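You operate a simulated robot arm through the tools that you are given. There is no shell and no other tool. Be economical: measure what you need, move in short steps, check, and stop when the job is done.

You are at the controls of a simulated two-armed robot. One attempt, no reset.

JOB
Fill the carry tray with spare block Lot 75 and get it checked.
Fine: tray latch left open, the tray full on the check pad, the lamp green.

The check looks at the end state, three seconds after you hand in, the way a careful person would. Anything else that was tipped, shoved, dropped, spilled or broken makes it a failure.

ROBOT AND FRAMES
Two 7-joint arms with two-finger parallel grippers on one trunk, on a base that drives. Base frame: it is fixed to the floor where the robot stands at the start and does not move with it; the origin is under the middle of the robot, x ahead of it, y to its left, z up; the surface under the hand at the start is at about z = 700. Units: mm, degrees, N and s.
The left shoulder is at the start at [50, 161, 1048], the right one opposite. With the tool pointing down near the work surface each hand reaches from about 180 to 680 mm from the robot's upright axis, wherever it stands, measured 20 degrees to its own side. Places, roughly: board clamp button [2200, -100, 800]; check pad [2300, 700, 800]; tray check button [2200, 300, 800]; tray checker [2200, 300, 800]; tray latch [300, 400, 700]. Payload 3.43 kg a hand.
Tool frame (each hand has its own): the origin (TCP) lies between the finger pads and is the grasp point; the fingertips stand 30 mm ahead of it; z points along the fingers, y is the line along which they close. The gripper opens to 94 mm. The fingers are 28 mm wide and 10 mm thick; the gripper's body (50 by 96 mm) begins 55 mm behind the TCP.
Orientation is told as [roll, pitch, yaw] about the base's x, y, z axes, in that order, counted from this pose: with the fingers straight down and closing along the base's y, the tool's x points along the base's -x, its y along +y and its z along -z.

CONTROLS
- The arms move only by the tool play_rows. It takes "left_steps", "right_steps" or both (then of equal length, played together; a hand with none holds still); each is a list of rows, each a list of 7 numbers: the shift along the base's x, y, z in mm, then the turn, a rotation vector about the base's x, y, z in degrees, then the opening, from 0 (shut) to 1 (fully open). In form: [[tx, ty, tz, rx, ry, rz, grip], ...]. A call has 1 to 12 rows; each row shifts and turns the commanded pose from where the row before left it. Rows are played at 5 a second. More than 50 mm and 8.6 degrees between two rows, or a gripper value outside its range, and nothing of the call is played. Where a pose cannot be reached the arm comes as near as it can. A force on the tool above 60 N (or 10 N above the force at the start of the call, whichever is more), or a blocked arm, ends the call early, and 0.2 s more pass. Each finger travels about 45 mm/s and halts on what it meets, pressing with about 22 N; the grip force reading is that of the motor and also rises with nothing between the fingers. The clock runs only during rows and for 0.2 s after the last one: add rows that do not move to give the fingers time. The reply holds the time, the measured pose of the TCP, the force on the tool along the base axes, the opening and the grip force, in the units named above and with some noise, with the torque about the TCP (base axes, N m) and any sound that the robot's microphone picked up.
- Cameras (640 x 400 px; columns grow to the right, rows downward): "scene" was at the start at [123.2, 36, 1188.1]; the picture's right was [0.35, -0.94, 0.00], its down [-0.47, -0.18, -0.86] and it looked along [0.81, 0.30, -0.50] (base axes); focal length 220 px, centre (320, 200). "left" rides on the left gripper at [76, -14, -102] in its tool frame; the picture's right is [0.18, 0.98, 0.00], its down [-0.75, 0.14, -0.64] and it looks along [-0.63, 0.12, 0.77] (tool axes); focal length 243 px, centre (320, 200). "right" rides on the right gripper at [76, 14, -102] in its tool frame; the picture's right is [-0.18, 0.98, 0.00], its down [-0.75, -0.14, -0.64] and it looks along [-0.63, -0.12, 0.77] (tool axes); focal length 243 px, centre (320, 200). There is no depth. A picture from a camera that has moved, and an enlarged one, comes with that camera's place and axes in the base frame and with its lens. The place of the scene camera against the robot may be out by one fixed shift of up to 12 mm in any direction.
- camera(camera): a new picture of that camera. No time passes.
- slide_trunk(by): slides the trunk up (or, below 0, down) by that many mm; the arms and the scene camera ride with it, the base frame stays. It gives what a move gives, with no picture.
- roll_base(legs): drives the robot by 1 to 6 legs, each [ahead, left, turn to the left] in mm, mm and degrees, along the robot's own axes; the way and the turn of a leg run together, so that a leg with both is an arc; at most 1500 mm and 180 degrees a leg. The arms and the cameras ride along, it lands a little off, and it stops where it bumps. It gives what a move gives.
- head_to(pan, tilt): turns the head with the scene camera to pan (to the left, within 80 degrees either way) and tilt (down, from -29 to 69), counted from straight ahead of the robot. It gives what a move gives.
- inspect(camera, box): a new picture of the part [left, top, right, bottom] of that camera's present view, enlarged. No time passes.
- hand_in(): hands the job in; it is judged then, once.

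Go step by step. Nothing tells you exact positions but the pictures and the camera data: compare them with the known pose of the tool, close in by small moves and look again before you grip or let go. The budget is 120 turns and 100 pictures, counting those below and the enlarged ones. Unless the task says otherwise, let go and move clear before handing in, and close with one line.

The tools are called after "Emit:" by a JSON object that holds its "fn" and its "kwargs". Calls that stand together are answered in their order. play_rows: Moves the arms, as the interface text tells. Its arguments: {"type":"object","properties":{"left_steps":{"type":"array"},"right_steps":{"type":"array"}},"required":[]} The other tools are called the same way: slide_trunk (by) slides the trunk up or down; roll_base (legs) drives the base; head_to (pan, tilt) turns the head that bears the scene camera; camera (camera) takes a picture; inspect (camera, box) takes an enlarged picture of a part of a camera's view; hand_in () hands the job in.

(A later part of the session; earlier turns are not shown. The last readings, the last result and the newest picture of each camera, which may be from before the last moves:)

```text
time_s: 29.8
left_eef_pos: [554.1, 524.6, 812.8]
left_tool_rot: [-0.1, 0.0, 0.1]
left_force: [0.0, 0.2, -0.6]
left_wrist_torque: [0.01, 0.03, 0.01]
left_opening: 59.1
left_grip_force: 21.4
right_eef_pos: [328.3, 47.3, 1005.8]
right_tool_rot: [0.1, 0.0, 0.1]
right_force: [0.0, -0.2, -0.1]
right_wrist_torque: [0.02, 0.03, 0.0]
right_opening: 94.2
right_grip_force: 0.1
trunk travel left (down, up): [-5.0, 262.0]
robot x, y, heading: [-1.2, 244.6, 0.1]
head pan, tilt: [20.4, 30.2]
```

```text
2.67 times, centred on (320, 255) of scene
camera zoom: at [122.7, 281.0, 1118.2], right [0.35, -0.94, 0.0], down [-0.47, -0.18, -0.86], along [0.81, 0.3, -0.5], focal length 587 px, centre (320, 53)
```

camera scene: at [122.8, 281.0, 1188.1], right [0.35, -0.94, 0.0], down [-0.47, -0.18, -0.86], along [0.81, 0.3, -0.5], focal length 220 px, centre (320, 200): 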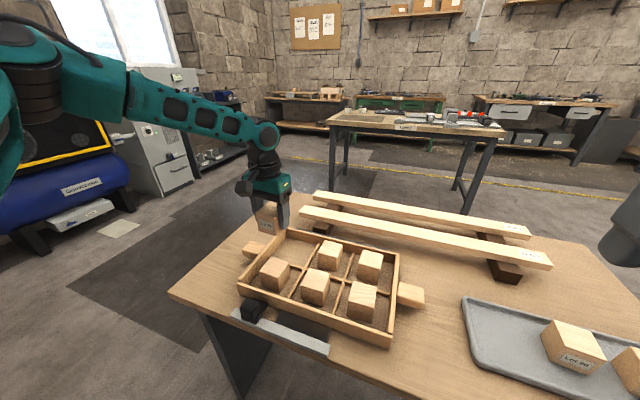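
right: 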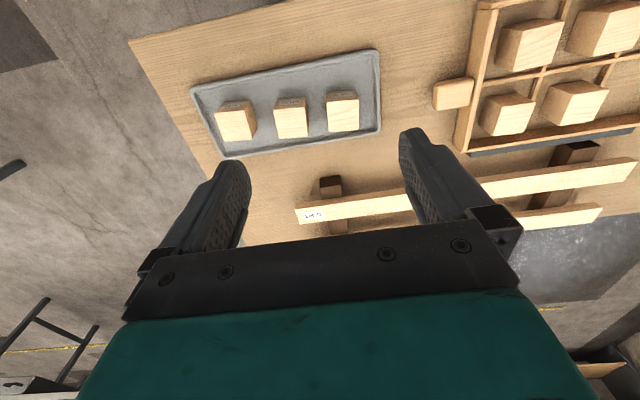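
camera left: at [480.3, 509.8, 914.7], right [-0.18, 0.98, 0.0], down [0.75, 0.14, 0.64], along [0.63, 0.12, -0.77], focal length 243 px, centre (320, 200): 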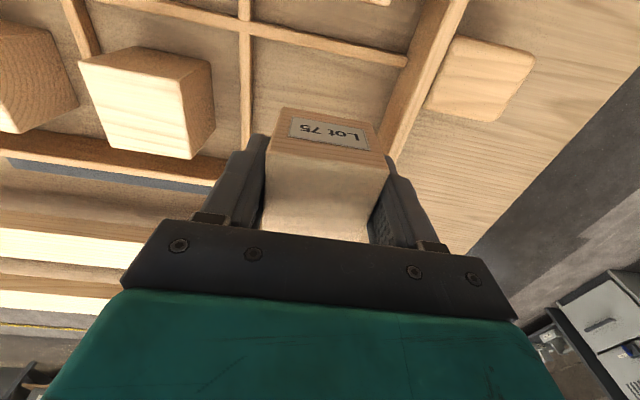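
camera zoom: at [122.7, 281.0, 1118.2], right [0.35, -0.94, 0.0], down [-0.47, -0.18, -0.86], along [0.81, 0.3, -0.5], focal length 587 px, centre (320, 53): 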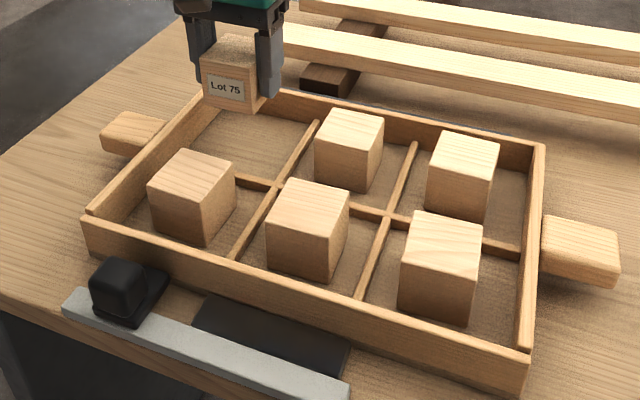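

Cell centre confirmed ~[558, 522]. I lower the block to just above the floor in steps.

Emit:
{"fn": "play_rows", "kwargs": {"left_steps": [[3, -2, -25, 0, 0, 0, 0.4], [0, 0, -25, 0, 0, 0, 0.4], [0, 0, -8, 0, 0, 0, 0.4], [0, 0, 0, 0, 0, 0, 0.4]]}}

Emit:
{"fn": "inspect", "kwargs": {"camera": "scene", "box": [200, 180, 440, 330]}}

```text
time_s: 30.8
left_eef_pos: [545.6, 527.0, 760.8]
left_tool_rot: [-0.2, -0.2, 0.1]
left_force: [-0.6, -0.6, -1.0]
left_wrist_torque: [0.01, 0.0, -0.01]
left_opening: 58.7
left_grip_force: 21.9
left hand out of reach, approached as far as the arm can: row 2, 3
right_eef_pos: [329.3, 47.1, 1007.6]
right_tool_rot: [-0.1, 0.0, 0.0]
right_force: [0.6, 0.0, -0.2]
right_wrist_torque: [0.0, 0.0, 0.01]
right_opening: 94.0
right_grip_force: 0.1
trunk travel left (down, up): [-5.0, 262.0]
robot x, y, heading: [-2.5, 243.4, 0.2]
head pan, tilt: [20.4, 30.2]
```

```text
2.67 times, centred on (320, 255) of scene
camera zoom: at [122.8, 281.0, 1118.1], right [0.35, -0.94, 0.0], down [-0.47, -0.18, -0.86], along [0.81, 0.3, -0.5], focal length 587 px, centre (320, 53)
```

zoom: 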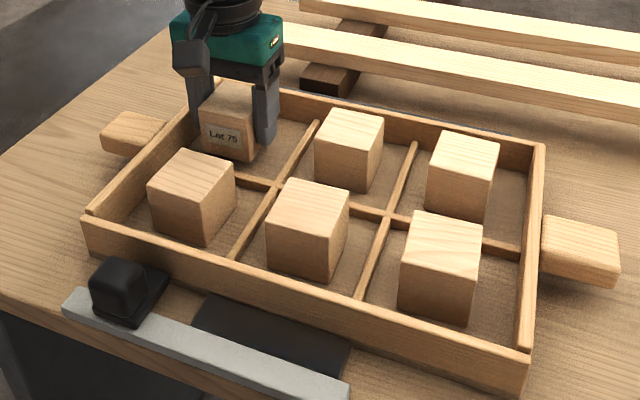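

The arm is at its limit there, so I raise the block out of the cell, roll the base 40 mm ahead, then descend again.

Emit:
{"fn": "play_rows", "kwargs": {"left_steps": [[0, 0, 30, 0, 0, 0, 0.4], [-15, 0, 28, 0, 0, 0, 0.4], [-20, 0, 0, 0, 0, 0, 0.4], [0, 0, 0, 0, 0, 0, 0.4]]}}

Emit:
{"fn": "roll_base", "kwargs": {"legs": [[40, 0, 0]]}}

```text
time_s: 31.8
left_eef_pos: [512.8, 527.5, 818.4]
left_tool_rot: [-0.1, -0.2, 0.1]
left_force: [-0.1, 0.5, -1.4]
left_wrist_torque: [-0.02, 0.03, -0.02]
left_opening: 59.1
left_grip_force: 21.9
right_eef_pos: [328.4, 47.5, 1005.5]
right_tool_rot: [0.0, 0.0, 0.0]
right_force: [-0.2, 0.9, 0.5]
right_wrist_torque: [0.01, -0.01, 0.01]
right_opening: 94.1
right_grip_force: 0.1
trunk travel left (down, up): [-5.0, 262.0]
robot x, y, heading: [-2.9, 241.0, 0.0]
head pan, tilt: [20.4, 30.2]
```

```text
time_s: 32.7
left_eef_pos: [552.8, 525.8, 818.3]
left_tool_rot: [-0.1, -0.1, 0.0]
left_force: [1.3, 0.0, -0.6]
left_wrist_torque: [-0.01, 0.0, -0.03]
left_opening: 58.9
left_grip_force: 22.1
right_eef_pos: [369.0, 47.3, 1006.2]
right_tool_rot: [0.0, -0.1, 0.1]
right_force: [0.1, 0.0, 0.1]
right_wrist_torque: [-0.02, 0.02, -0.01]
right_opening: 94.4
right_grip_force: 0.0
trunk travel left (down, up): [-5.0, 262.0]
robot x, y, heading: [38.4, 243.9, 0.1]
head pan, tilt: [20.4, 30.2]
```

The base rolled 40 mm with no bump. Descend into the cell.

Emit:
{"fn": "play_rows", "kwargs": {"left_steps": [[5, -4, -22, 0, 0, 0, 0.4], [0, 0, -25, 0, 0, 0, 0.4], [0, 0, -14, 0, 0, 0, 0.4], [0, 0, 0, 0, 0, 0, 0.4]]}}

Emit:
{"fn": "inspect", "kwargs": {"camera": "scene", "box": [200, 180, 440, 330]}}

```text
time_s: 33.7
left_eef_pos: [556.7, 523.4, 756.3]
left_tool_rot: [0.0, -0.2, 0.1]
left_force: [0.9, 0.1, -1.0]
left_wrist_torque: [0.0, 0.03, -0.01]
left_opening: 59.1
left_grip_force: 21.9
right_eef_pos: [368.0, 47.2, 1007.3]
right_tool_rot: [0.0, 0.0, 0.0]
right_force: [0.3, -0.5, 0.9]
right_wrist_torque: [0.0, 0.0, -0.02]
right_opening: 94.0
right_grip_force: 0.1
trunk travel left (down, up): [-5.0, 262.0]
robot x, y, heading: [38.1, 243.5, 0.2]
head pan, tilt: [20.4, 30.2]
```

```text
2.67 times, centred on (320, 255) of scene
camera zoom: at [162.5, 281.0, 1118.1], right [0.35, -0.94, 0.0], down [-0.47, -0.18, -0.86], along [0.81, 0.3, -0.5], focal length 587 px, centre (320, 53)
```

zoom: 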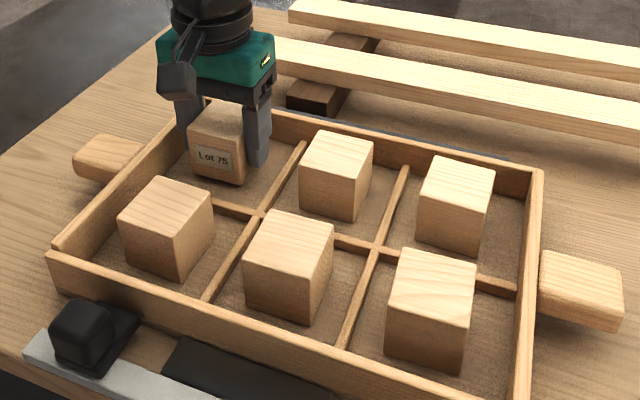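

Nicely centred. I lower in 2 mm steps until contact.

Emit:
{"fn": "play_rows", "kwargs": {"left_steps": [[0, 0, -3, 0, 0, 0, 0.4], [0, 0, -2, 0, 0, 0, 0.4], [0, 0, -2, 0, 0, 0, 0.4], [0, 0, 0, 0, 0, 0, 0.4]]}}

```text
time_s: 34.7
left_eef_pos: [556.8, 521.7, 750.3]
left_tool_rot: [-0.1, -0.1, 0.0]
left_force: [-0.8, -0.7, -1.1]
left_wrist_torque: [-0.04, 0.01, 0.05]
left_opening: 59.0
left_grip_force: 21.9
right_eef_pos: [368.5, 47.0, 1006.2]
right_tool_rot: [-0.1, 0.0, 0.0]
right_force: [0.6, 0.1, 0.0]
right_wrist_torque: [0.02, 0.03, 0.04]
right_opening: 94.1
right_grip_force: 0.1
trunk travel left (down, up): [-5.0, 262.0]
robot x, y, heading: [39.1, 240.1, -0.0]
head pan, tilt: [20.4, 30.2]
```

Emit:
{"fn": "play_rows", "kwargs": {"left_steps": [[0, 0, -2, 0, 0, 0, 0.4], [0, 0, -2, 0, 0, 0, 0.4], [0, 0, 0, 0, 0, 0, 0.4]]}}

Emit:
{"fn": "inspect", "kwargs": {"camera": "scene", "box": [220, 190, 340, 265]}}

```text
time_s: 35.5
left_eef_pos: [555.3, 522.2, 749.9]
left_tool_rot: [0.0, -0.5, 0.2]
left_force: [-3.4, 4.0, 18.6]
left_wrist_torque: [0.07, 0.08, -0.01]
left_opening: 59.2
left_grip_force: 21.6
right_eef_pos: [366.0, 46.5, 1006.6]
right_tool_rot: [0.0, -0.1, 0.0]
right_force: [-0.5, -0.2, 0.5]
right_wrist_torque: [0.02, 0.01, 0.0]
right_opening: 94.2
right_grip_force: 0.0
trunk travel left (down, up): [-5.0, 262.0]
robot x, y, heading: [42.5, 245.2, 0.2]
head pan, tilt: [20.4, 30.2]
```

```text
5.33 times, centred on (280, 228) of scene
camera zoom: at [160.9, 280.6, 1118.6], right [0.35, -0.94, 0.0], down [-0.47, -0.18, -0.87], along [0.81, 0.3, -0.5], focal length 1174 px, centre (533, 53)
```

zoom: 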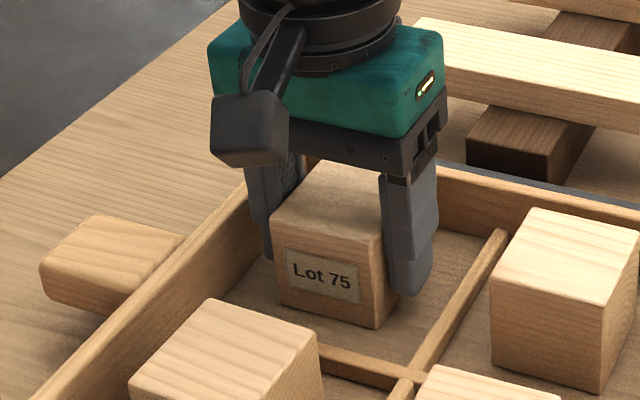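

Block rests on the cell floor (contact 18 N). Release with small opening and rise.

Emit:
{"fn": "play_rows", "kwargs": {"left_steps": [[0, 0, 1, 0, 0, 0, 0.4], [0, 0, 0, 0, 0, 0, 0.74], [0, 0, 0, 0, 0, 0, 0.74], [0, 0, 15, 0, 0, 0, 0.74], [0, 0, 35, 0, 0, 0, 0.74], [0, 0, 45, 0, 0, 0, 0.74], [-30, 0, 35, 0, 0, 0, 1], [0, 0, 0, 0, 0, 0, 1]]}}

Emit:
{"fn": "camera", "kwargs": {"camera": "left"}}

Emit:
{"fn": "camera", "kwargs": {"camera": "scene"}}

```text
time_s: 37.3
left_eef_pos: [527.0, 522.7, 878.1]
left_tool_rot: [-0.1, -0.1, 0.2]
left_force: [0.0, 0.6, 0.1]
left_wrist_torque: [-0.01, 0.02, -0.01]
left_opening: 93.8
left_grip_force: 0.1
right_eef_pos: [368.6, 47.5, 1006.8]
right_tool_rot: [0.0, 0.0, 0.0]
right_force: [-0.3, 0.0, 0.7]
right_wrist_torque: [-0.01, -0.01, 0.0]
right_opening: 94.2
right_grip_force: 0.0
trunk travel left (down, up): [-5.0, 262.0]
robot x, y, heading: [38.1, 242.3, 0.2]
head pan, tilt: [20.4, 30.2]
```

```text
59 pictures are left
camera left: at [451.7, 507.9, 979.7], right [-0.19, 0.98, 0.0], down [0.75, 0.14, 0.64], along [0.63, 0.12, -0.77], focal length 243 px, centre (320, 200)
```

left: 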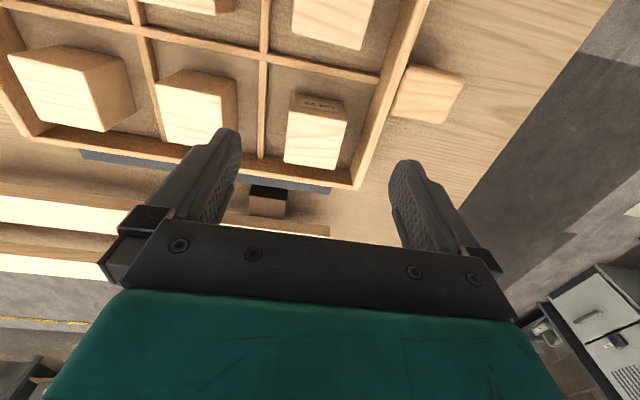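

```text
58 pictures are left
camera scene: at [162.4, 281.0, 1118.1], right [0.35, -0.94, 0.0], down [-0.47, -0.18, -0.86], along [0.81, 0.3, -0.5], focal length 220 px, centre (320, 200)
```

scene: 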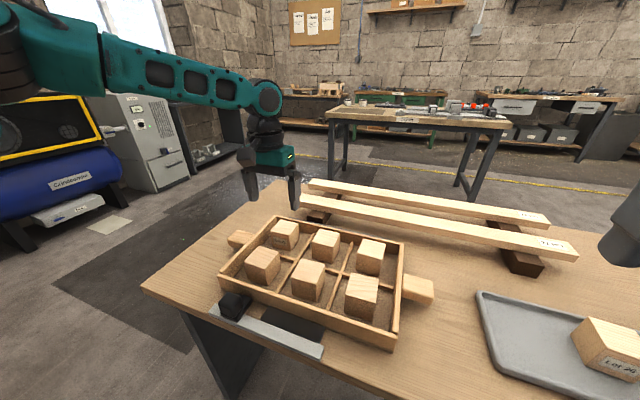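

All six cells are full. The handles are near [506, 626] and [508, 203]; I centre the robot on the tray (strafe left 172 mm) so both hands can take it.

Emit:
{"fn": "roll_base", "kwargs": {"legs": [[0, 172, 0]]}}

Emit:
{"fn": "head_to", "kwargs": {"pan": 0, "tilt": 45}}

Emit:
{"fn": "camera", "kwargs": {"camera": "scene"}}

```text
time_s: 39.5
left_eef_pos: [526.3, 694.2, 877.6]
left_tool_rot: [-0.1, -0.1, 0.1]
left_force: [0.1, 0.1, -0.4]
left_wrist_torque: [0.01, 0.0, 0.0]
left_opening: 93.8
left_grip_force: 0.1
right_eef_pos: [368.9, 219.4, 1006.5]
right_tool_rot: [0.0, 0.0, 0.0]
right_force: [-0.7, -0.8, 0.0]
right_wrist_torque: [0.01, -0.01, -0.03]
right_opening: 94.1
right_grip_force: 0.0
trunk travel left (down, up): [-5.0, 262.0]
robot x, y, heading: [35.9, 419.9, 0.0]
head pan, tilt: [20.4, 30.2]
```

```text
time_s: 40.3
left_eef_pos: [526.8, 694.4, 878.0]
left_tool_rot: [-0.1, -0.1, 0.0]
left_force: [0.3, -1.0, 0.3]
left_wrist_torque: [-0.04, -0.02, -0.01]
left_opening: 94.2
left_grip_force: 0.0
right_eef_pos: [368.5, 220.3, 1005.7]
right_tool_rot: [0.0, 0.0, -0.1]
right_force: [0.5, -0.2, 0.0]
right_wrist_torque: [-0.01, 0.01, -0.02]
right_opening: 93.8
right_grip_force: 0.0
trunk travel left (down, up): [-5.0, 262.0]
robot x, y, heading: [38.1, 421.2, 0.2]
head pan, tilt: [0.0, 45.0]
```

```text
57 pictures are left
camera scene: at [159.1, 421.8, 1095.9], right [0.0, -1.0, 0.0], down [-0.71, 0.0, -0.71], along [0.71, 0.0, -0.71], focal length 220 px, centre (320, 200)
```

scene: 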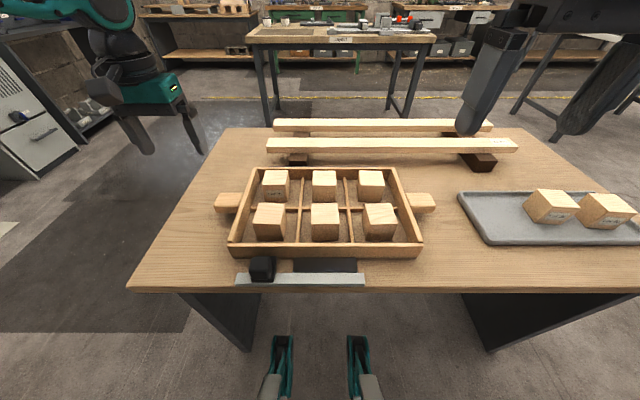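

I see both handles at about [505, 622] and [505, 197]. I turn both hands 90° so the fingers close along x over the handles.

Emit:
{"fn": "play_rows", "kwargs": {"left_steps": [[-2, -6, 0, 0, 0, 8.2, 1], [-2, -6, 0, 0, 0, 8.2, 1], [-2, -6, 0, 0, 0, 8.2, 1], [-2, -6, 0, 0, 0, 8.2, 1], [-2, -6, 0, 0, 0, 8.2, 1], [-2, -6, 0, 0, 0, 8.2, 1], [-2, -6, 0, 0, 0, 8.2, 1], [-2, -6, 0, 0, 0, 8.2, 1], [-2, -6, 0, 0, 0, 8.2, 1], [-2, -6, 0, 0, 0, 8.2, 1], [-1, -6, 0, 0, 0, 8, 1]], "right_steps": [[12, -2, -9, 0, 0, -8.2, 1], [12, -2, -9, 0, 0, -8.2, 1], [12, -2, -9, 0, 0, -8.2, 1], [12, -2, -9, 0, 0, -8.2, 1], [12, -2, -9, 0, 0, -8.2, 1], [12, -2, -9, 0, 0, -8.2, 1], [12, -2, -9, 0, 0, -8.2, 1], [12, -2, -9, 0, 0, -8.2, 1], [12, -2, -9, 0, 0, -8.2, 1], [12, -2, -9, 0, 0, -8.2, 1], [12, -2, -9, 0, 0, -8, 1]]}}

```text
time_s: 42.7
left_eef_pos: [505.7, 628.2, 878.1]
left_tool_rot: [-0.1, -0.1, 90.1]
left_force: [-0.6, -0.5, -0.5]
left_wrist_torque: [0.02, -0.01, 0.01]
left_opening: 94.0
left_grip_force: 0.0
right_eef_pos: [499.9, 197.1, 907.6]
right_tool_rot: [-0.1, -0.1, -90.0]
right_force: [-0.5, -0.5, -0.3]
right_wrist_torque: [0.03, -0.02, 0.0]
right_opening: 93.9
right_grip_force: 0.2
trunk travel left (down, up): [-5.0, 262.0]
robot x, y, heading: [38.0, 416.0, 0.1]
head pan, tilt: [0.0, 45.0]
```

Both reached. Now hand-camera close-ups of the handles.

Emit:
{"fn": "camera", "kwargs": {"camera": "left"}}

Emit:
{"fn": "camera", "kwargs": {"camera": "right"}}

Emit:
{"fn": "inspect", "kwargs": {"camera": "scene", "box": [180, 110, 480, 298]}}

```text
56 pictures are left
camera left: at [521.6, 551.3, 979.2], right [-0.98, -0.19, 0.0], down [-0.14, 0.75, 0.64], along [-0.12, 0.63, -0.77], focal length 243 px, centre (320, 200)
```

left: 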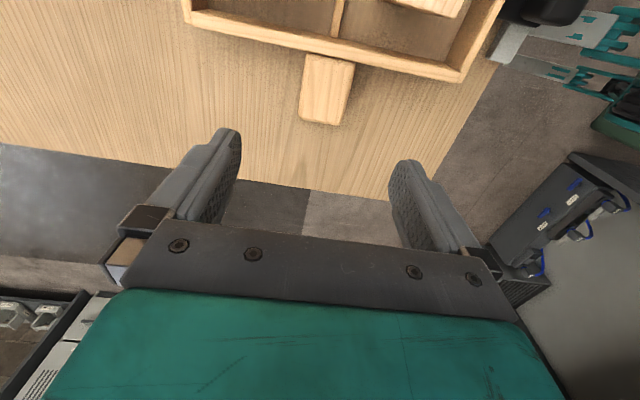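

```text
55 pictures are left
camera right: at [515.1, 273.8, 1009.6], right [0.98, -0.19, 0.0], down [-0.14, -0.75, 0.64], along [-0.12, -0.63, -0.77], focal length 243 px, centre (320, 200)
```

right: 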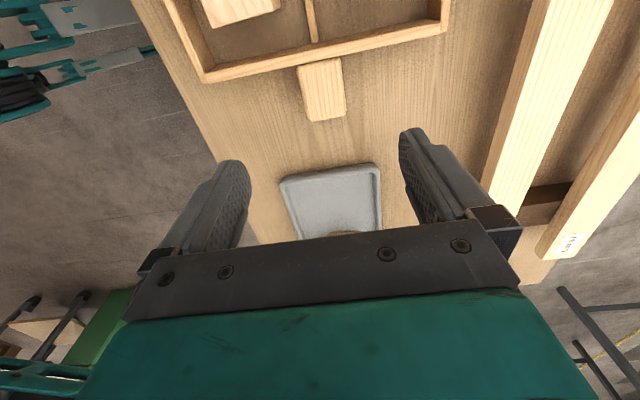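

```text
2.13 times, centred on (330, 204) of scene
camera zoom: at [159.1, 421.7, 1095.9], right [0.0, -1.0, 0.0], down [-0.71, 0.0, -0.71], along [0.71, 0.0, -0.71], focal length 468 px, centre (299, 192)
```

zoom: 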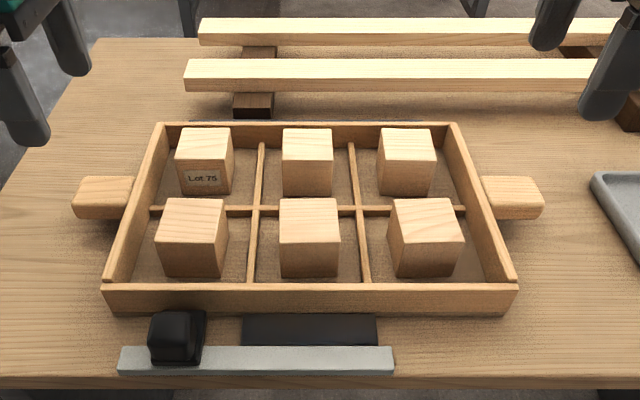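

Handles centre on about [503, 619] and [503, 198]. I lower both hands to z≈795 (tips above the handles) and check alignment.

Emit:
{"fn": "play_rows", "kwargs": {"left_steps": [[-1, -3, -20, 0, 0, 0, 1], [-1, -3, -21, 0, 0, 0, 1], [-1, -3, -21, 0, 0, 0, 1], [0, 0, -21, 0, 0, 0, 1], [0, 0, 0, 0, 0, 0, 1]], "right_steps": [[1, 0, -28, 0, 0, 0, 1], [1, 1, -28, 0, 0, 0, 1], [1, 0, -28, 0, 0, 0, 1], [0, 0, -28, 0, 0, 0, 1], [0, 0, 0, 0, 0, 0, 1]]}}

Emit:
{"fn": "camera", "kwargs": {"camera": "left"}}

Emit:
{"fn": "camera", "kwargs": {"camera": "right"}}

Emit:
{"fn": "inspect", "kwargs": {"camera": "scene", "box": [180, 110, 480, 298]}}

```text
time_s: 43.9
left_eef_pos: [501.9, 619.6, 793.4]
left_tool_rot: [-0.1, -0.1, 90.0]
left_force: [0.3, 0.2, 0.0]
left_wrist_torque: [-0.03, -0.01, 0.03]
left_opening: 94.0
left_grip_force: 0.0
right_eef_pos: [503.3, 198.3, 794.9]
right_tool_rot: [-0.1, -0.1, -90.0]
right_force: [-0.8, 0.1, 0.3]
right_wrist_torque: [0.0, 0.04, -0.01]
right_opening: 94.1
right_grip_force: 0.0
trunk travel left (down, up): [-5.0, 262.0]
robot x, y, heading: [40.6, 416.9, -0.1]
head pan, tilt: [0.0, 45.0]
```

```text
53 pictures are left
camera left: at [517.7, 542.4, 895.4], right [-0.98, -0.18, 0.0], down [-0.14, 0.75, 0.64], along [-0.12, 0.63, -0.77], focal length 243 px, centre (320, 200)
```

left: 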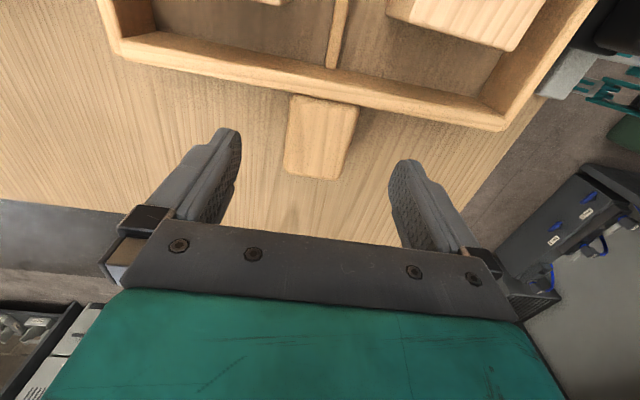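

```text
52 pictures are left
camera right: at [518.2, 275.1, 897.1], right [0.98, -0.18, 0.0], down [-0.14, -0.75, 0.64], along [-0.12, -0.63, -0.77], focal length 243 px, centre (320, 200)
```

right: 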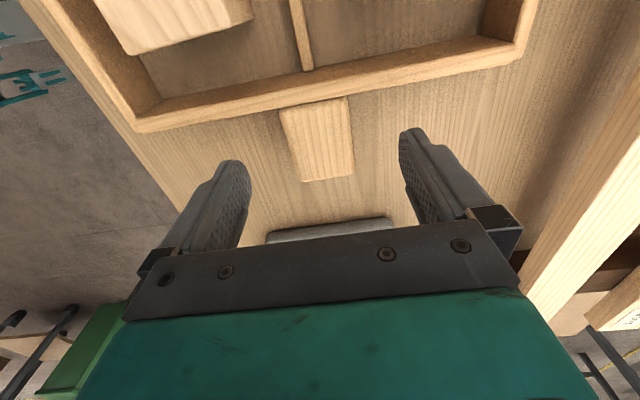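

```text
2.13 times, centred on (330, 204) of scene
camera zoom: at [159.1, 421.7, 1095.9], right [0.0, -1.0, 0.0], down [-0.71, 0.0, -0.71], along [0.71, 0.0, -0.71], focal length 468 px, centre (299, 192)
```

zoom: 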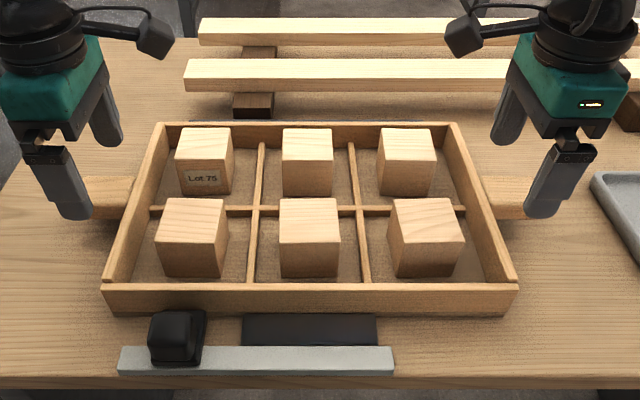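

Handles: top z≈735, centres [504, 621] and [503, 193]. I descend to z≈737 (tips ~7 mm above the table) and check before closing.

Emit:
{"fn": "play_rows", "kwargs": {"left_steps": [[2, 2, -25, 0, 0, 0, 1], [0, 0, -20, 0, 0, 0, 1], [0, 0, -11, 0, 0, 0, 1], [0, 0, 0, 0, 0, 0, 1]], "right_steps": [[0, -4, -26, 0, 0, 0, 1], [0, 0, -20, 0, 0, 0, 1], [0, 0, -12, 0, 0, 0, 1], [0, 0, 0, 0, 0, 0, 1]]}}

Emit:
{"fn": "inspect", "kwargs": {"camera": "scene", "box": [180, 110, 480, 298]}}

```text
time_s: 44.9
left_eef_pos: [504.0, 621.4, 738.6]
left_tool_rot: [-0.1, -0.1, 90.0]
left_force: [-0.6, 0.3, -0.5]
left_wrist_torque: [-0.01, -0.03, 0.02]
left_opening: 93.9
left_grip_force: 0.0
right_eef_pos: [503.0, 195.4, 736.0]
right_tool_rot: [0.0, 0.1, -90.0]
right_force: [0.2, -0.6, 0.2]
right_wrist_torque: [-0.01, -0.02, -0.01]
right_opening: 94.2
right_grip_force: 0.0
trunk travel left (down, up): [-5.0, 262.0]
robot x, y, heading: [37.2, 416.4, 0.2]
head pan, tilt: [0.0, 45.0]
```

```text
2.13 times, centred on (330, 204) of scene
camera zoom: at [159.1, 421.7, 1095.9], right [0.0, -1.0, 0.0], down [-0.71, 0.0, -0.71], along [0.71, 0.0, -0.71], focal length 468 px, centre (299, 192)
```

zoom: 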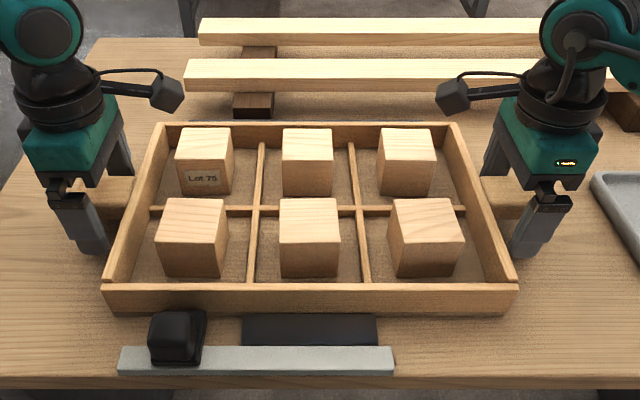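

Straddling both handles. Close both grippers.

Emit:
{"fn": "play_rows", "kwargs": {"left_steps": [[0, 0, 0, 0, 0, 0, 0.6], [0, 0, 0, 0, 0, 0, 0.2], [0, 0, 0, 0, 0, 0, 0.1], [0, 0, 0, 0, 0, 0, 0.1], [0, 0, 0, 0, 0, 0, 0.1]], "right_steps": [[0, 0, 0, 0, 0, 0, 0.6], [0, 0, 0, 0, 0, 0, 0.2], [0, 0, 0, 0, 0, 0, 0.1], [0, 0, 0, 0, 0, 0, 0.1], [0, 0, 0, 0, 0, 0, 0.1]]}}

Emit:
{"fn": "inspect", "kwargs": {"camera": "scene", "box": [180, 110, 480, 298]}}

```text
time_s: 46.1
left_eef_pos: [504.5, 621.4, 737.1]
left_tool_rot: [-0.2, -0.1, 90.1]
left_force: [-3.2, -0.2, 0.4]
left_wrist_torque: [0.02, 0.3, -0.21]
left_opening: 49.4
left_grip_force: 21.3
right_eef_pos: [503.8, 193.8, 737.5]
right_tool_rot: [0.0, -0.1, -90.0]
right_force: [0.2, 1.4, -0.7]
right_wrist_torque: [-0.06, -0.03, -0.27]
right_opening: 49.6
right_grip_force: 22.4
trunk travel left (down, up): [-5.0, 262.0]
robot x, y, heading: [37.8, 416.4, 0.1]
head pan, tilt: [0.0, 45.0]
```

```text
2.13 times, centred on (330, 204) of scene
camera zoom: at [158.9, 421.7, 1095.9], right [0.0, -1.0, 0.0], down [-0.71, 0.0, -0.71], along [0.71, 0.0, -0.71], focal length 468 px, centre (299, 192)
```

zoom: 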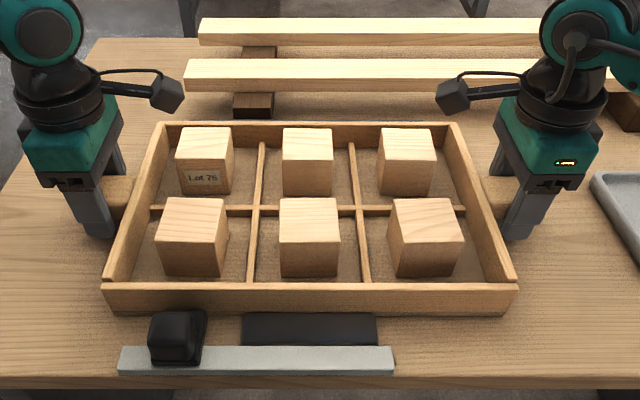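

Both handles held. Trial lift of 12 mm with both arms together.

Emit:
{"fn": "play_rows", "kwargs": {"left_steps": [[0, 0, 3, 0, 0, 0, 0.1], [0, 0, 3, 0, 0, 0, 0.1], [0, 0, 3, 0, 0, 0, 0.1], [0, 0, 3, 0, 0, 0, 0.1], [0, 0, 0, 0, 0, 0, 0.1]], "right_steps": [[0, 0, 3, 0, 0, 0, 0.1], [0, 0, 3, 0, 0, 0, 0.1], [0, 0, 3, 0, 0, 0, 0.1], [0, 0, 3, 0, 0, 0, 0.1], [0, 0, 0, 0, 0, 0, 0.1]]}}

Emit:
{"fn": "inspect", "kwargs": {"camera": "scene", "box": [180, 110, 480, 298]}}

```text
time_s: 47.3
left_eef_pos: [505.1, 622.0, 750.7]
left_tool_rot: [-0.2, -0.2, 90.0]
left_force: [-0.6, 4.1, -4.3]
left_wrist_torque: [-0.29, -0.03, -0.36]
left_opening: 49.1
left_grip_force: 22.2
right_eef_pos: [503.5, 193.6, 748.6]
right_tool_rot: [-0.2, -0.1, -90.1]
right_force: [2.0, -3.6, -4.5]
right_wrist_torque: [0.36, 0.0, -0.32]
right_opening: 49.3
right_grip_force: 22.0
trunk travel left (down, up): [-5.0, 262.0]
robot x, y, heading: [37.3, 415.5, -0.0]
head pan, tilt: [0.0, 45.0]
```

```text
2.13 times, centred on (330, 204) of scene
camera zoom: at [159.6, 421.7, 1095.8], right [0.0, -1.0, 0.0], down [-0.71, 0.0, -0.71], along [0.71, 0.0, -0.71], focal length 468 px, centre (299, 192)
```

zoom: 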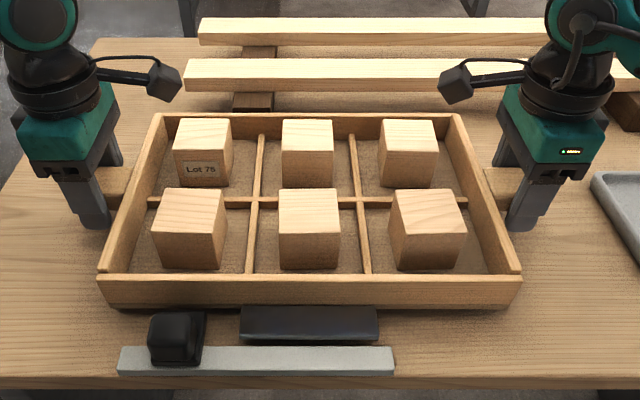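

The tray lifts freely, its flange rises with it, and the latch remains open. Now raise the trunk 190 mm.

Emit:
{"fn": "slide_trunk", "kwargs": {"by": 190}}

Emit:
{"fn": "head_to", "kwargs": {"pan": 30, "tilt": 15}}

Emit:
{"fn": "camera", "kwargs": {"camera": "scene"}}

```text
time_s: 49.4
left_eef_pos: [505.4, 621.3, 939.5]
left_tool_rot: [-0.1, -0.2, 90.1]
left_force: [-0.6, 8.3, -3.6]
left_wrist_torque: [0.04, 0.02, -0.14]
left_opening: 49.2
left_grip_force: 21.8
right_eef_pos: [503.9, 193.7, 939.1]
right_tool_rot: [0.0, -0.2, -90.0]
right_force: [0.3, -8.3, -5.1]
right_wrist_torque: [-0.08, -0.04, -0.07]
right_opening: 49.1
right_grip_force: 22.0
trunk travel left (down, up): [-195.0, 72.0]
robot x, y, heading: [36.0, 418.7, 0.2]
head pan, tilt: [0.0, 45.0]
```

```text
time_s: 50.3
left_eef_pos: [505.1, 622.0, 939.1]
left_tool_rot: [-0.1, -0.1, 89.9]
left_force: [-0.4, 10.0, -4.7]
left_wrist_torque: [-0.04, 0.0, -0.15]
left_opening: 49.7
left_grip_force: 22.3
right_eef_pos: [503.7, 193.5, 938.5]
right_tool_rot: [0.0, 0.0, -90.0]
right_force: [0.5, -11.1, -4.7]
right_wrist_torque: [0.01, -0.01, -0.07]
right_opening: 49.6
right_grip_force: 21.8
trunk travel left (down, up): [-195.0, 72.0]
robot x, y, heading: [37.1, 417.7, 0.0]
head pan, tilt: [30.0, 15.0]
```

```text
47 pictures are left
camera scene: at [159.4, 468.3, 1332.5], right [0.5, -0.87, 0.0], down [-0.23, -0.13, -0.97], along [0.84, 0.48, -0.26], focal length 220 px, centre (320, 200)
```

scene: 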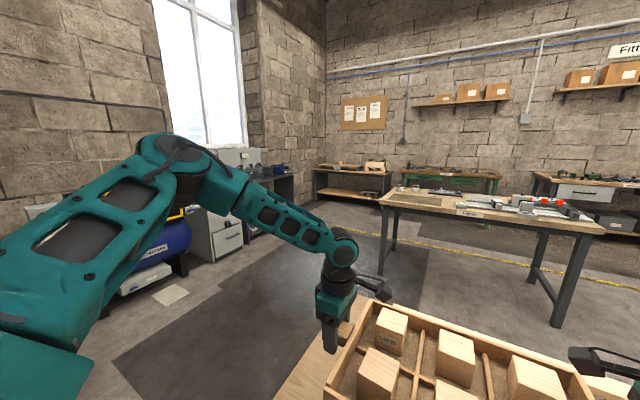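

The tray is level and held. I back away from the bench first, then look left before going around it.

Emit:
{"fn": "roll_base", "kwargs": {"legs": [[-350, 0, 0]]}}

Emit:
{"fn": "head_to", "kwargs": {"pan": 75, "tilt": 25}}

Emit:
{"fn": "camera", "kwargs": {"camera": "scene"}}

```text
time_s: 52.6
left_eef_pos: [151.0, 620.1, 940.6]
left_tool_rot: [0.0, -0.2, 90.1]
left_force: [-0.4, 13.6, -4.5]
left_wrist_torque: [-0.06, 0.01, -0.19]
left_opening: 49.3
left_grip_force: 22.2
right_eef_pos: [149.0, 194.2, 939.3]
right_tool_rot: [-0.1, -0.1, -90.1]
right_force: [0.9, -12.0, -4.5]
right_wrist_torque: [-0.02, -0.04, -0.16]
right_opening: 49.5
right_grip_force: 22.3
trunk travel left (down, up): [-195.0, 72.0]
robot x, y, heading: [-314.4, 414.9, -0.0]
head pan, tilt: [30.0, 15.0]
```

```text
time_s: 53.8
left_eef_pos: [152.6, 620.3, 940.6]
left_tool_rot: [-0.1, -0.3, 89.8]
left_force: [-0.1, -1.5, -5.2]
left_wrist_torque: [0.02, -0.03, -0.16]
left_opening: 49.5
left_grip_force: 22.6
right_eef_pos: [150.7, 192.8, 937.8]
right_tool_rot: [0.0, -0.1, -90.1]
right_force: [0.7, 1.0, -3.9]
right_wrist_torque: [-0.01, -0.05, -0.15]
right_opening: 49.5
right_grip_force: 22.2
trunk travel left (down, up): [-195.0, 72.0]
robot x, y, heading: [-311.7, 418.4, 0.0]
head pan, tilt: [75.0, 25.0]
```

```text
46 pictures are left
camera scene: at [-250.8, 510.6, 1316.4], right [0.97, -0.26, 0.0], down [-0.11, -0.41, -0.91], along [0.24, 0.88, -0.42], focal length 220 px, centre (320, 200)
```

scene: 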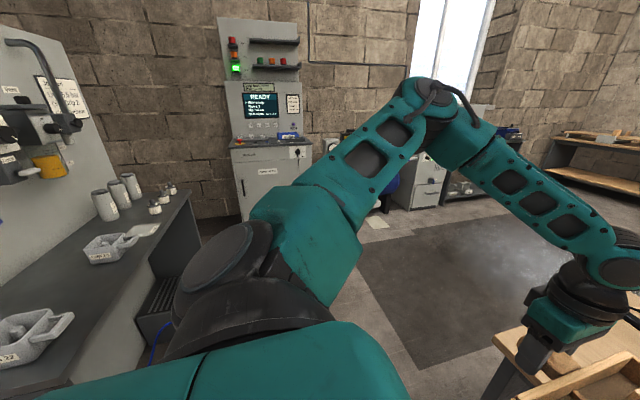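

A bench stands behind-left (edge at x≈-660), so I come forward again to x≈-60, strafe left 850, then look ahead.

Emit:
{"fn": "roll_base", "kwargs": {"legs": [[250, 0, 0], [0, 850, 0]]}}

Emit:
{"fn": "head_to", "kwargs": {"pan": -10, "tilt": 25}}

Emit:
{"fn": "camera", "kwargs": {"camera": "scene"}}

```text
time_s: 63.1
left_eef_pos: [398.9, 1479.7, 940.1]
left_tool_rot: [-0.1, -0.2, 90.3]
left_force: [-1.7, -0.4, -3.4]
left_wrist_torque: [0.0, 0.0, -0.17]
left_opening: 49.3
left_grip_force: 22.6
right_eef_pos: [398.9, 1052.6, 939.3]
right_tool_rot: [0.0, -0.1, -89.9]
right_force: [1.5, 0.8, -4.5]
right_wrist_torque: [0.02, -0.06, -0.16]
right_opening: 49.3
right_grip_force: 21.7
trunk travel left (down, up): [-195.0, 72.0]
robot x, y, heading: [-72.9, 1278.4, 0.3]
head pan, tilt: [75.0, 25.0]
```

```text
time_s: 64.7
left_eef_pos: [399.3, 1481.0, 939.9]
left_tool_rot: [-0.1, -0.1, 90.0]
left_force: [-0.4, -0.5, -4.7]
left_wrist_torque: [0.04, 0.01, -0.15]
left_opening: 49.6
left_grip_force: 22.1
right_eef_pos: [399.6, 1053.6, 939.8]
right_tool_rot: [0.0, 0.0, -89.9]
right_force: [0.6, 0.6, -4.0]
right_wrist_torque: [-0.05, -0.05, -0.13]
right_opening: 49.6
right_grip_force: 21.6
trunk travel left (down, up): [-195.0, 72.0]
robot x, y, heading: [-66.8, 1272.0, 0.3]
head pan, tilt: [-10.0, 25.0]
```

```text
45 pictures are left
camera scene: at [63.7, 1263.1, 1316.3], right [-0.17, -0.99, 0.0], down [-0.42, 0.07, -0.91], along [0.89, -0.15, -0.42], focal length 220 px, centre (320, 200)
```

scene: 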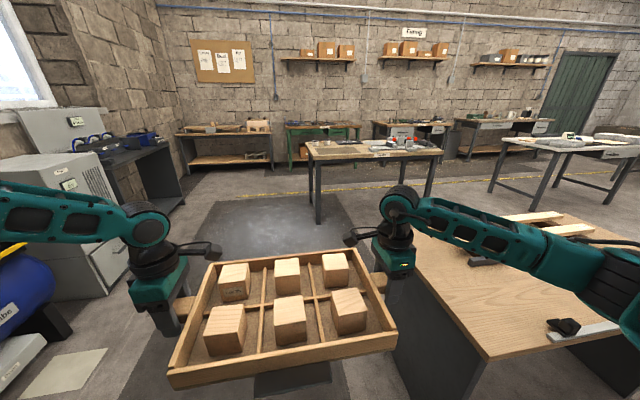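

Path ahead is clear along the left of the bench. I drive 1300 mm ahead.

Emit:
{"fn": "roll_base", "kwargs": {"legs": [[1300, 0, 0]]}}

Emit:
{"fn": "head_to", "kwargs": {"pan": -35, "tilt": 25}}

Emit:
{"fn": "camera", "kwargs": {"camera": "scene"}}

```text
time_s: 71.2
left_eef_pos: [1710.1, 1496.7, 940.6]
left_tool_rot: [0.0, -0.2, 90.7]
left_force: [-1.2, -0.8, -4.5]
left_wrist_torque: [0.04, -0.01, -0.14]
left_opening: 49.5
left_grip_force: 21.8
right_eef_pos: [1715.2, 1068.1, 938.2]
right_tool_rot: [-0.2, -0.1, -89.2]
right_force: [0.5, 0.7, -5.0]
right_wrist_torque: [-0.03, -0.01, -0.1]
right_opening: 49.7
right_grip_force: 21.9
trunk travel left (down, up): [-195.0, 72.0]
robot x, y, heading: [1246.4, 1284.6, 0.6]
head pan, tilt: [-10.0, 25.0]
```

```text
time_s: 72.1
left_eef_pos: [1710.8, 1496.2, 941.0]
left_tool_rot: [-0.1, -0.2, 90.8]
left_force: [-0.6, -0.7, -4.2]
left_wrist_torque: [-0.01, -0.03, -0.08]
left_opening: 49.4
left_grip_force: 21.7
right_eef_pos: [1713.4, 1068.5, 938.6]
right_tool_rot: [-0.1, -0.1, -89.2]
right_force: [-0.1, 1.1, -4.3]
right_wrist_torque: [0.02, -0.01, -0.07]
right_opening: 49.7
right_grip_force: 21.8
trunk travel left (down, up): [-195.0, 72.0]
robot x, y, heading: [1250.4, 1286.2, 0.5]
head pan, tilt: [-35.0, 25.0]
```

```text
44 pictures are left
camera scene: at [1362.1, 1239.0, 1316.3], right [-0.56, -0.83, 0.0], down [-0.35, 0.24, -0.91], along [0.75, -0.51, -0.42], focal length 220 px, centre (320, 200)
```

scene: 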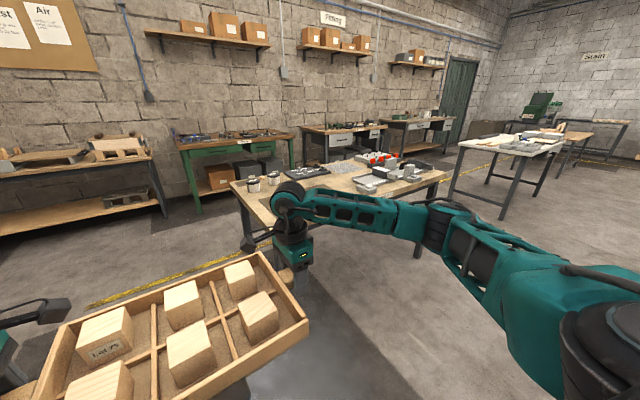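

The layout table's near edge is about x≈2150, y from -400 to 960. I go 150 ahead, strafe right 580, correcting the heading.

Emit:
{"fn": "roll_base", "kwargs": {"legs": [[150, 0, -0.5], [0, -585, 0]]}}

Emit:
{"fn": "head_to", "kwargs": {"pan": -10, "tilt": 35}}

Emit:
{"fn": "camera", "kwargs": {"camera": "scene"}}

```text
time_s: 78.7
left_eef_pos: [1864.9, 914.8, 940.0]
left_tool_rot: [0.1, -0.2, 90.4]
left_force: [-0.7, -1.6, -4.4]
left_wrist_torque: [0.0, 0.02, -0.19]
left_opening: 49.4
left_grip_force: 21.9
right_eef_pos: [1867.6, 487.4, 938.6]
right_tool_rot: [-0.1, -0.1, -89.5]
right_force: [0.3, 0.5, -4.1]
right_wrist_torque: [-0.03, -0.04, -0.12]
right_opening: 49.5
right_grip_force: 21.8
trunk travel left (down, up): [-195.0, 72.0]
robot x, y, heading: [1401.0, 709.3, 0.4]
head pan, tilt: [-35.0, 25.0]
```

```text
time_s: 79.6
left_eef_pos: [1866.2, 914.1, 940.4]
left_tool_rot: [-0.1, -0.2, 90.3]
left_force: [-0.1, -1.3, -5.1]
left_wrist_torque: [-0.04, -0.04, -0.1]
left_opening: 49.3
left_grip_force: 22.2
right_eef_pos: [1866.1, 487.3, 939.1]
right_tool_rot: [-0.1, 0.0, -89.6]
right_force: [0.8, 0.6, -4.2]
right_wrist_torque: [0.06, -0.01, -0.07]
right_opening: 49.3
right_grip_force: 22.4
trunk travel left (down, up): [-195.0, 72.0]
robot x, y, heading: [1402.6, 707.8, 0.3]
head pan, tilt: [-10.0, 35.0]
```

```text
43 pictures are left
camera scene: at [1526.6, 697.0, 1300.6], right [-0.17, -0.99, 0.0], down [-0.57, 0.1, -0.82], along [0.81, -0.14, -0.57], focal length 220 px, centre (320, 200)
```

scene: 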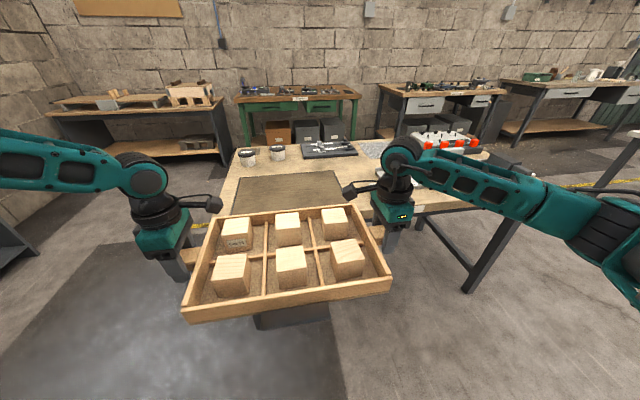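

Emit:
{"fn": "inspect", "kwargs": {"camera": "scene", "box": [200, 120, 520, 320]}}

```text
2.00 times, centred on (360, 220) of scene
camera zoom: at [1526.6, 697.0, 1300.6], right [-0.17, -0.99, 0.0], down [-0.57, 0.1, -0.82], along [0.81, -0.14, -0.57], focal length 440 px, centre (240, 160)
```

zoom: 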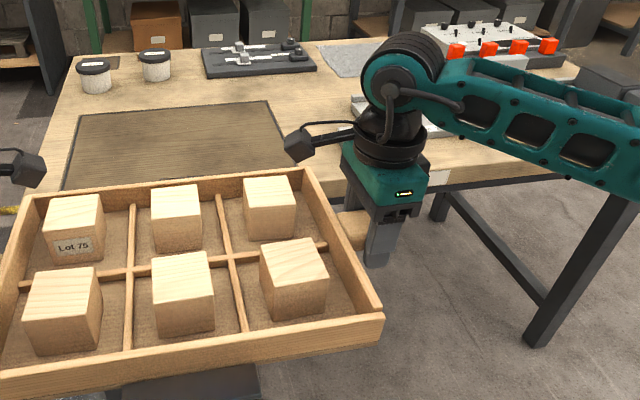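

The pad spans roughly x 2190–2468, y 470–907 (centre ≈[2330, 690]). I drive ahead 380 with tiny corrections, then re-measure.

Emit:
{"fn": "roll_base", "kwargs": {"legs": [[380, -10, -0.3]]}}

Emit:
{"fn": "head_to", "kwargs": {"pan": 0, "tilt": 45}}

Emit:
{"fn": "camera", "kwargs": {"camera": "scene"}}

```text
time_s: 82.0
left_eef_pos: [2245.4, 902.6, 940.7]
left_tool_rot: [0.0, -0.1, 90.0]
left_force: [-0.5, 0.2, -4.9]
left_wrist_torque: [0.07, 0.05, -0.2]
left_opening: 49.2
left_grip_force: 21.9
right_eef_pos: [2244.8, 476.1, 938.8]
right_tool_rot: [-0.1, 0.0, -90.0]
right_force: [1.1, 0.9, -4.6]
right_wrist_torque: [-0.04, 0.0, -0.16]
right_opening: 49.6
right_grip_force: 22.4
trunk travel left (down, up): [-195.0, 72.0]
robot x, y, heading: [1777.7, 698.8, -0.2]
head pan, tilt: [-10.0, 35.0]
```

```text
time_s: 82.7
left_eef_pos: [2245.2, 903.4, 939.5]
left_tool_rot: [0.0, -0.2, 90.0]
left_force: [-0.1, -0.5, -5.5]
left_wrist_torque: [-0.06, 0.05, -0.08]
left_opening: 49.3
left_grip_force: 22.6
right_eef_pos: [2244.8, 474.5, 938.4]
right_tool_rot: [-0.2, -0.1, -89.9]
right_force: [0.4, 0.0, -4.4]
right_wrist_torque: [0.12, -0.04, -0.1]
right_opening: 49.2
right_grip_force: 22.1
trunk travel left (down, up): [-195.0, 72.0]
robot x, y, heading: [1780.9, 699.3, 0.1]
head pan, tilt: [0.0, 45.0]
```

```text
41 pictures are left
camera scene: at [1900.1, 703.0, 1285.8], right [0.0, -1.0, 0.0], down [-0.71, 0.0, -0.71], along [0.71, 0.0, -0.71], focal length 220 px, centre (320, 200)
```

scene: 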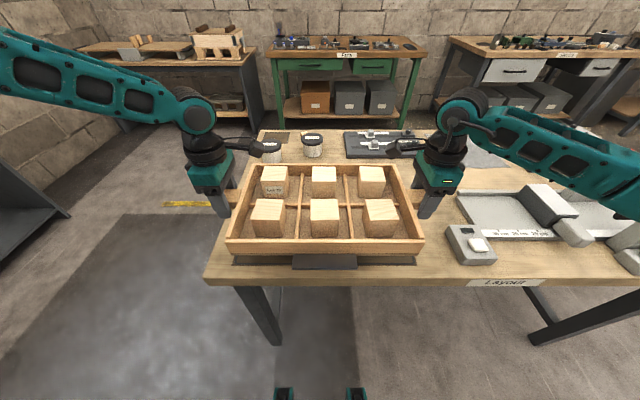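

Pad now measures x≈2170–2450, y 474–908; the button box sits to its right near [2207, 332]. I roll 67 mm ahead and lower the trunk partway.

Emit:
{"fn": "roll_base", "kwargs": {"legs": [[67, 1, 0]]}}

Emit:
{"fn": "slide_trunk", "kwargs": {"by": -60}}

Emit:
{"fn": "camera", "kwargs": {"camera": "scene"}}

Emit:
{"fn": "camera", "kwargs": {"camera": "left"}}

Emit:
{"fn": "camera", "kwargs": {"camera": "right"}}

```text
time_s: 83.7
left_eef_pos: [2312.9, 903.1, 939.2]
left_tool_rot: [0.1, -0.2, 90.0]
left_force: [-0.4, 0.2, -4.1]
left_wrist_torque: [0.05, 0.02, -0.14]
left_opening: 49.4
left_grip_force: 21.7
right_eef_pos: [2311.5, 476.0, 938.4]
right_tool_rot: [0.0, -0.1, -90.0]
right_force: [0.6, 1.2, -4.2]
right_wrist_torque: [-0.1, 0.01, -0.07]
right_opening: 49.7
right_grip_force: 21.7
trunk travel left (down, up): [-195.0, 72.0]
robot x, y, heading: [1846.5, 696.2, 0.2]
head pan, tilt: [0.0, 45.0]
```

```text
time_s: 84.7
left_eef_pos: [2312.4, 903.7, 879.6]
left_tool_rot: [0.0, -0.3, 90.0]
left_force: [-1.0, -0.3, -3.9]
left_wrist_torque: [0.01, 0.0, -0.14]
left_opening: 49.6
left_grip_force: 21.7
right_eef_pos: [2311.4, 476.9, 877.7]
right_tool_rot: [-0.1, 0.0, -90.0]
right_force: [0.9, -0.4, -3.5]
right_wrist_torque: [-0.01, -0.01, -0.12]
right_opening: 49.4
right_grip_force: 22.4
trunk travel left (down, up): [-135.0, 132.0]
robot x, y, heading: [1847.3, 701.0, 0.1]
head pan, tilt: [0.0, 45.0]
```

```text
40 pictures are left
camera scene: at [1967.1, 704.2, 1225.8], right [0.0, -1.0, 0.0], down [-0.71, 0.0, -0.71], along [0.71, 0.0, -0.71], focal length 220 px, centre (320, 200)
```

scene: 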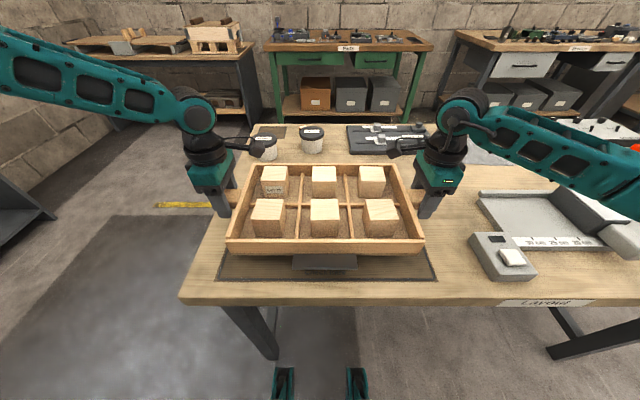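

```text
39 pictures are left
camera left: at [2328.2, 827.6, 981.5], right [-0.98, -0.18, 0.0], down [-0.14, 0.75, 0.64], along [-0.12, 0.63, -0.76], focal length 243 px, centre (320, 200)
```

left: 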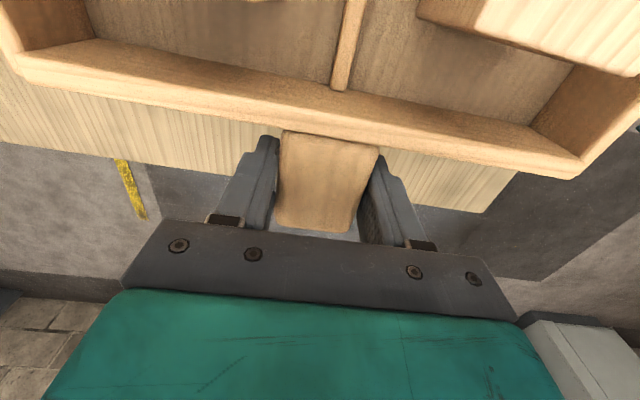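

```text
38 pictures are left
camera right: at [2326.3, 553.5, 980.5], right [0.98, -0.18, 0.0], down [-0.14, -0.75, 0.64], along [-0.12, -0.63, -0.77], focal length 243 px, centre (320, 200)
```

right: 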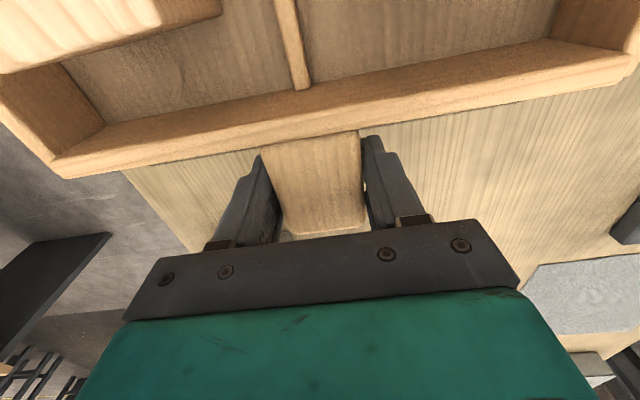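

Alignment looks close. I enlarge the view to find the pad's far edge, and see the button box.

Emit:
{"fn": "inspect", "kwargs": {"camera": "scene", "box": [180, 130, 460, 305]}}

Emit:
{"fn": "inspect", "kwargs": {"camera": "scene", "box": [440, 150, 640, 310]}}

```text
2.29 times, centred on (320, 218) of scene
camera zoom: at [1967.1, 704.2, 1225.8], right [0.0, -1.0, 0.0], down [-0.71, 0.0, -0.71], along [0.71, 0.0, -0.71], focal length 503 px, centre (320, 160)
```

zoom: 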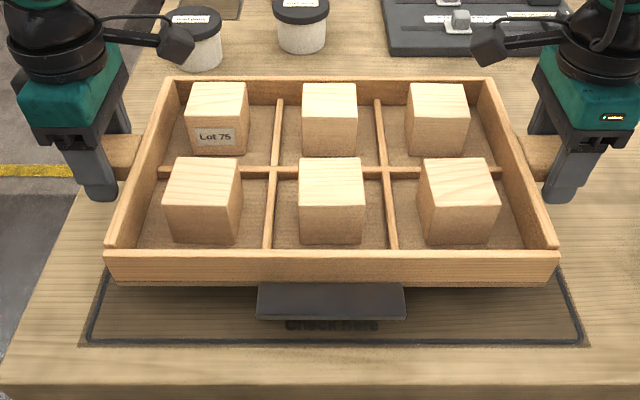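

```text
2.50 times, centred on (540, 230) of scene
camera zoom: at [1967.1, 704.2, 1225.8], right [0.0, -1.0, 0.0], down [-0.71, 0.0, -0.71], along [0.71, 0.0, -0.71], focal length 550 px, centre (-230, 125)
```

zoom: 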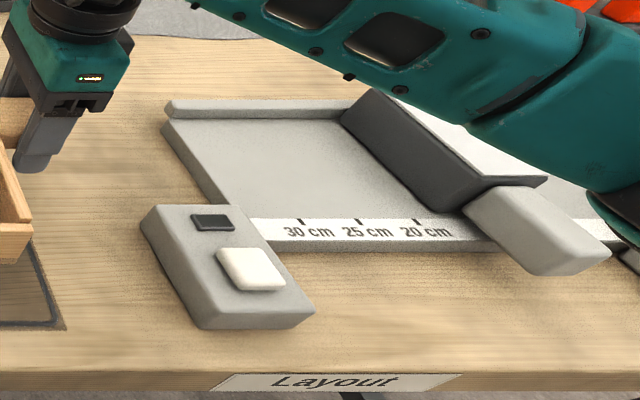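

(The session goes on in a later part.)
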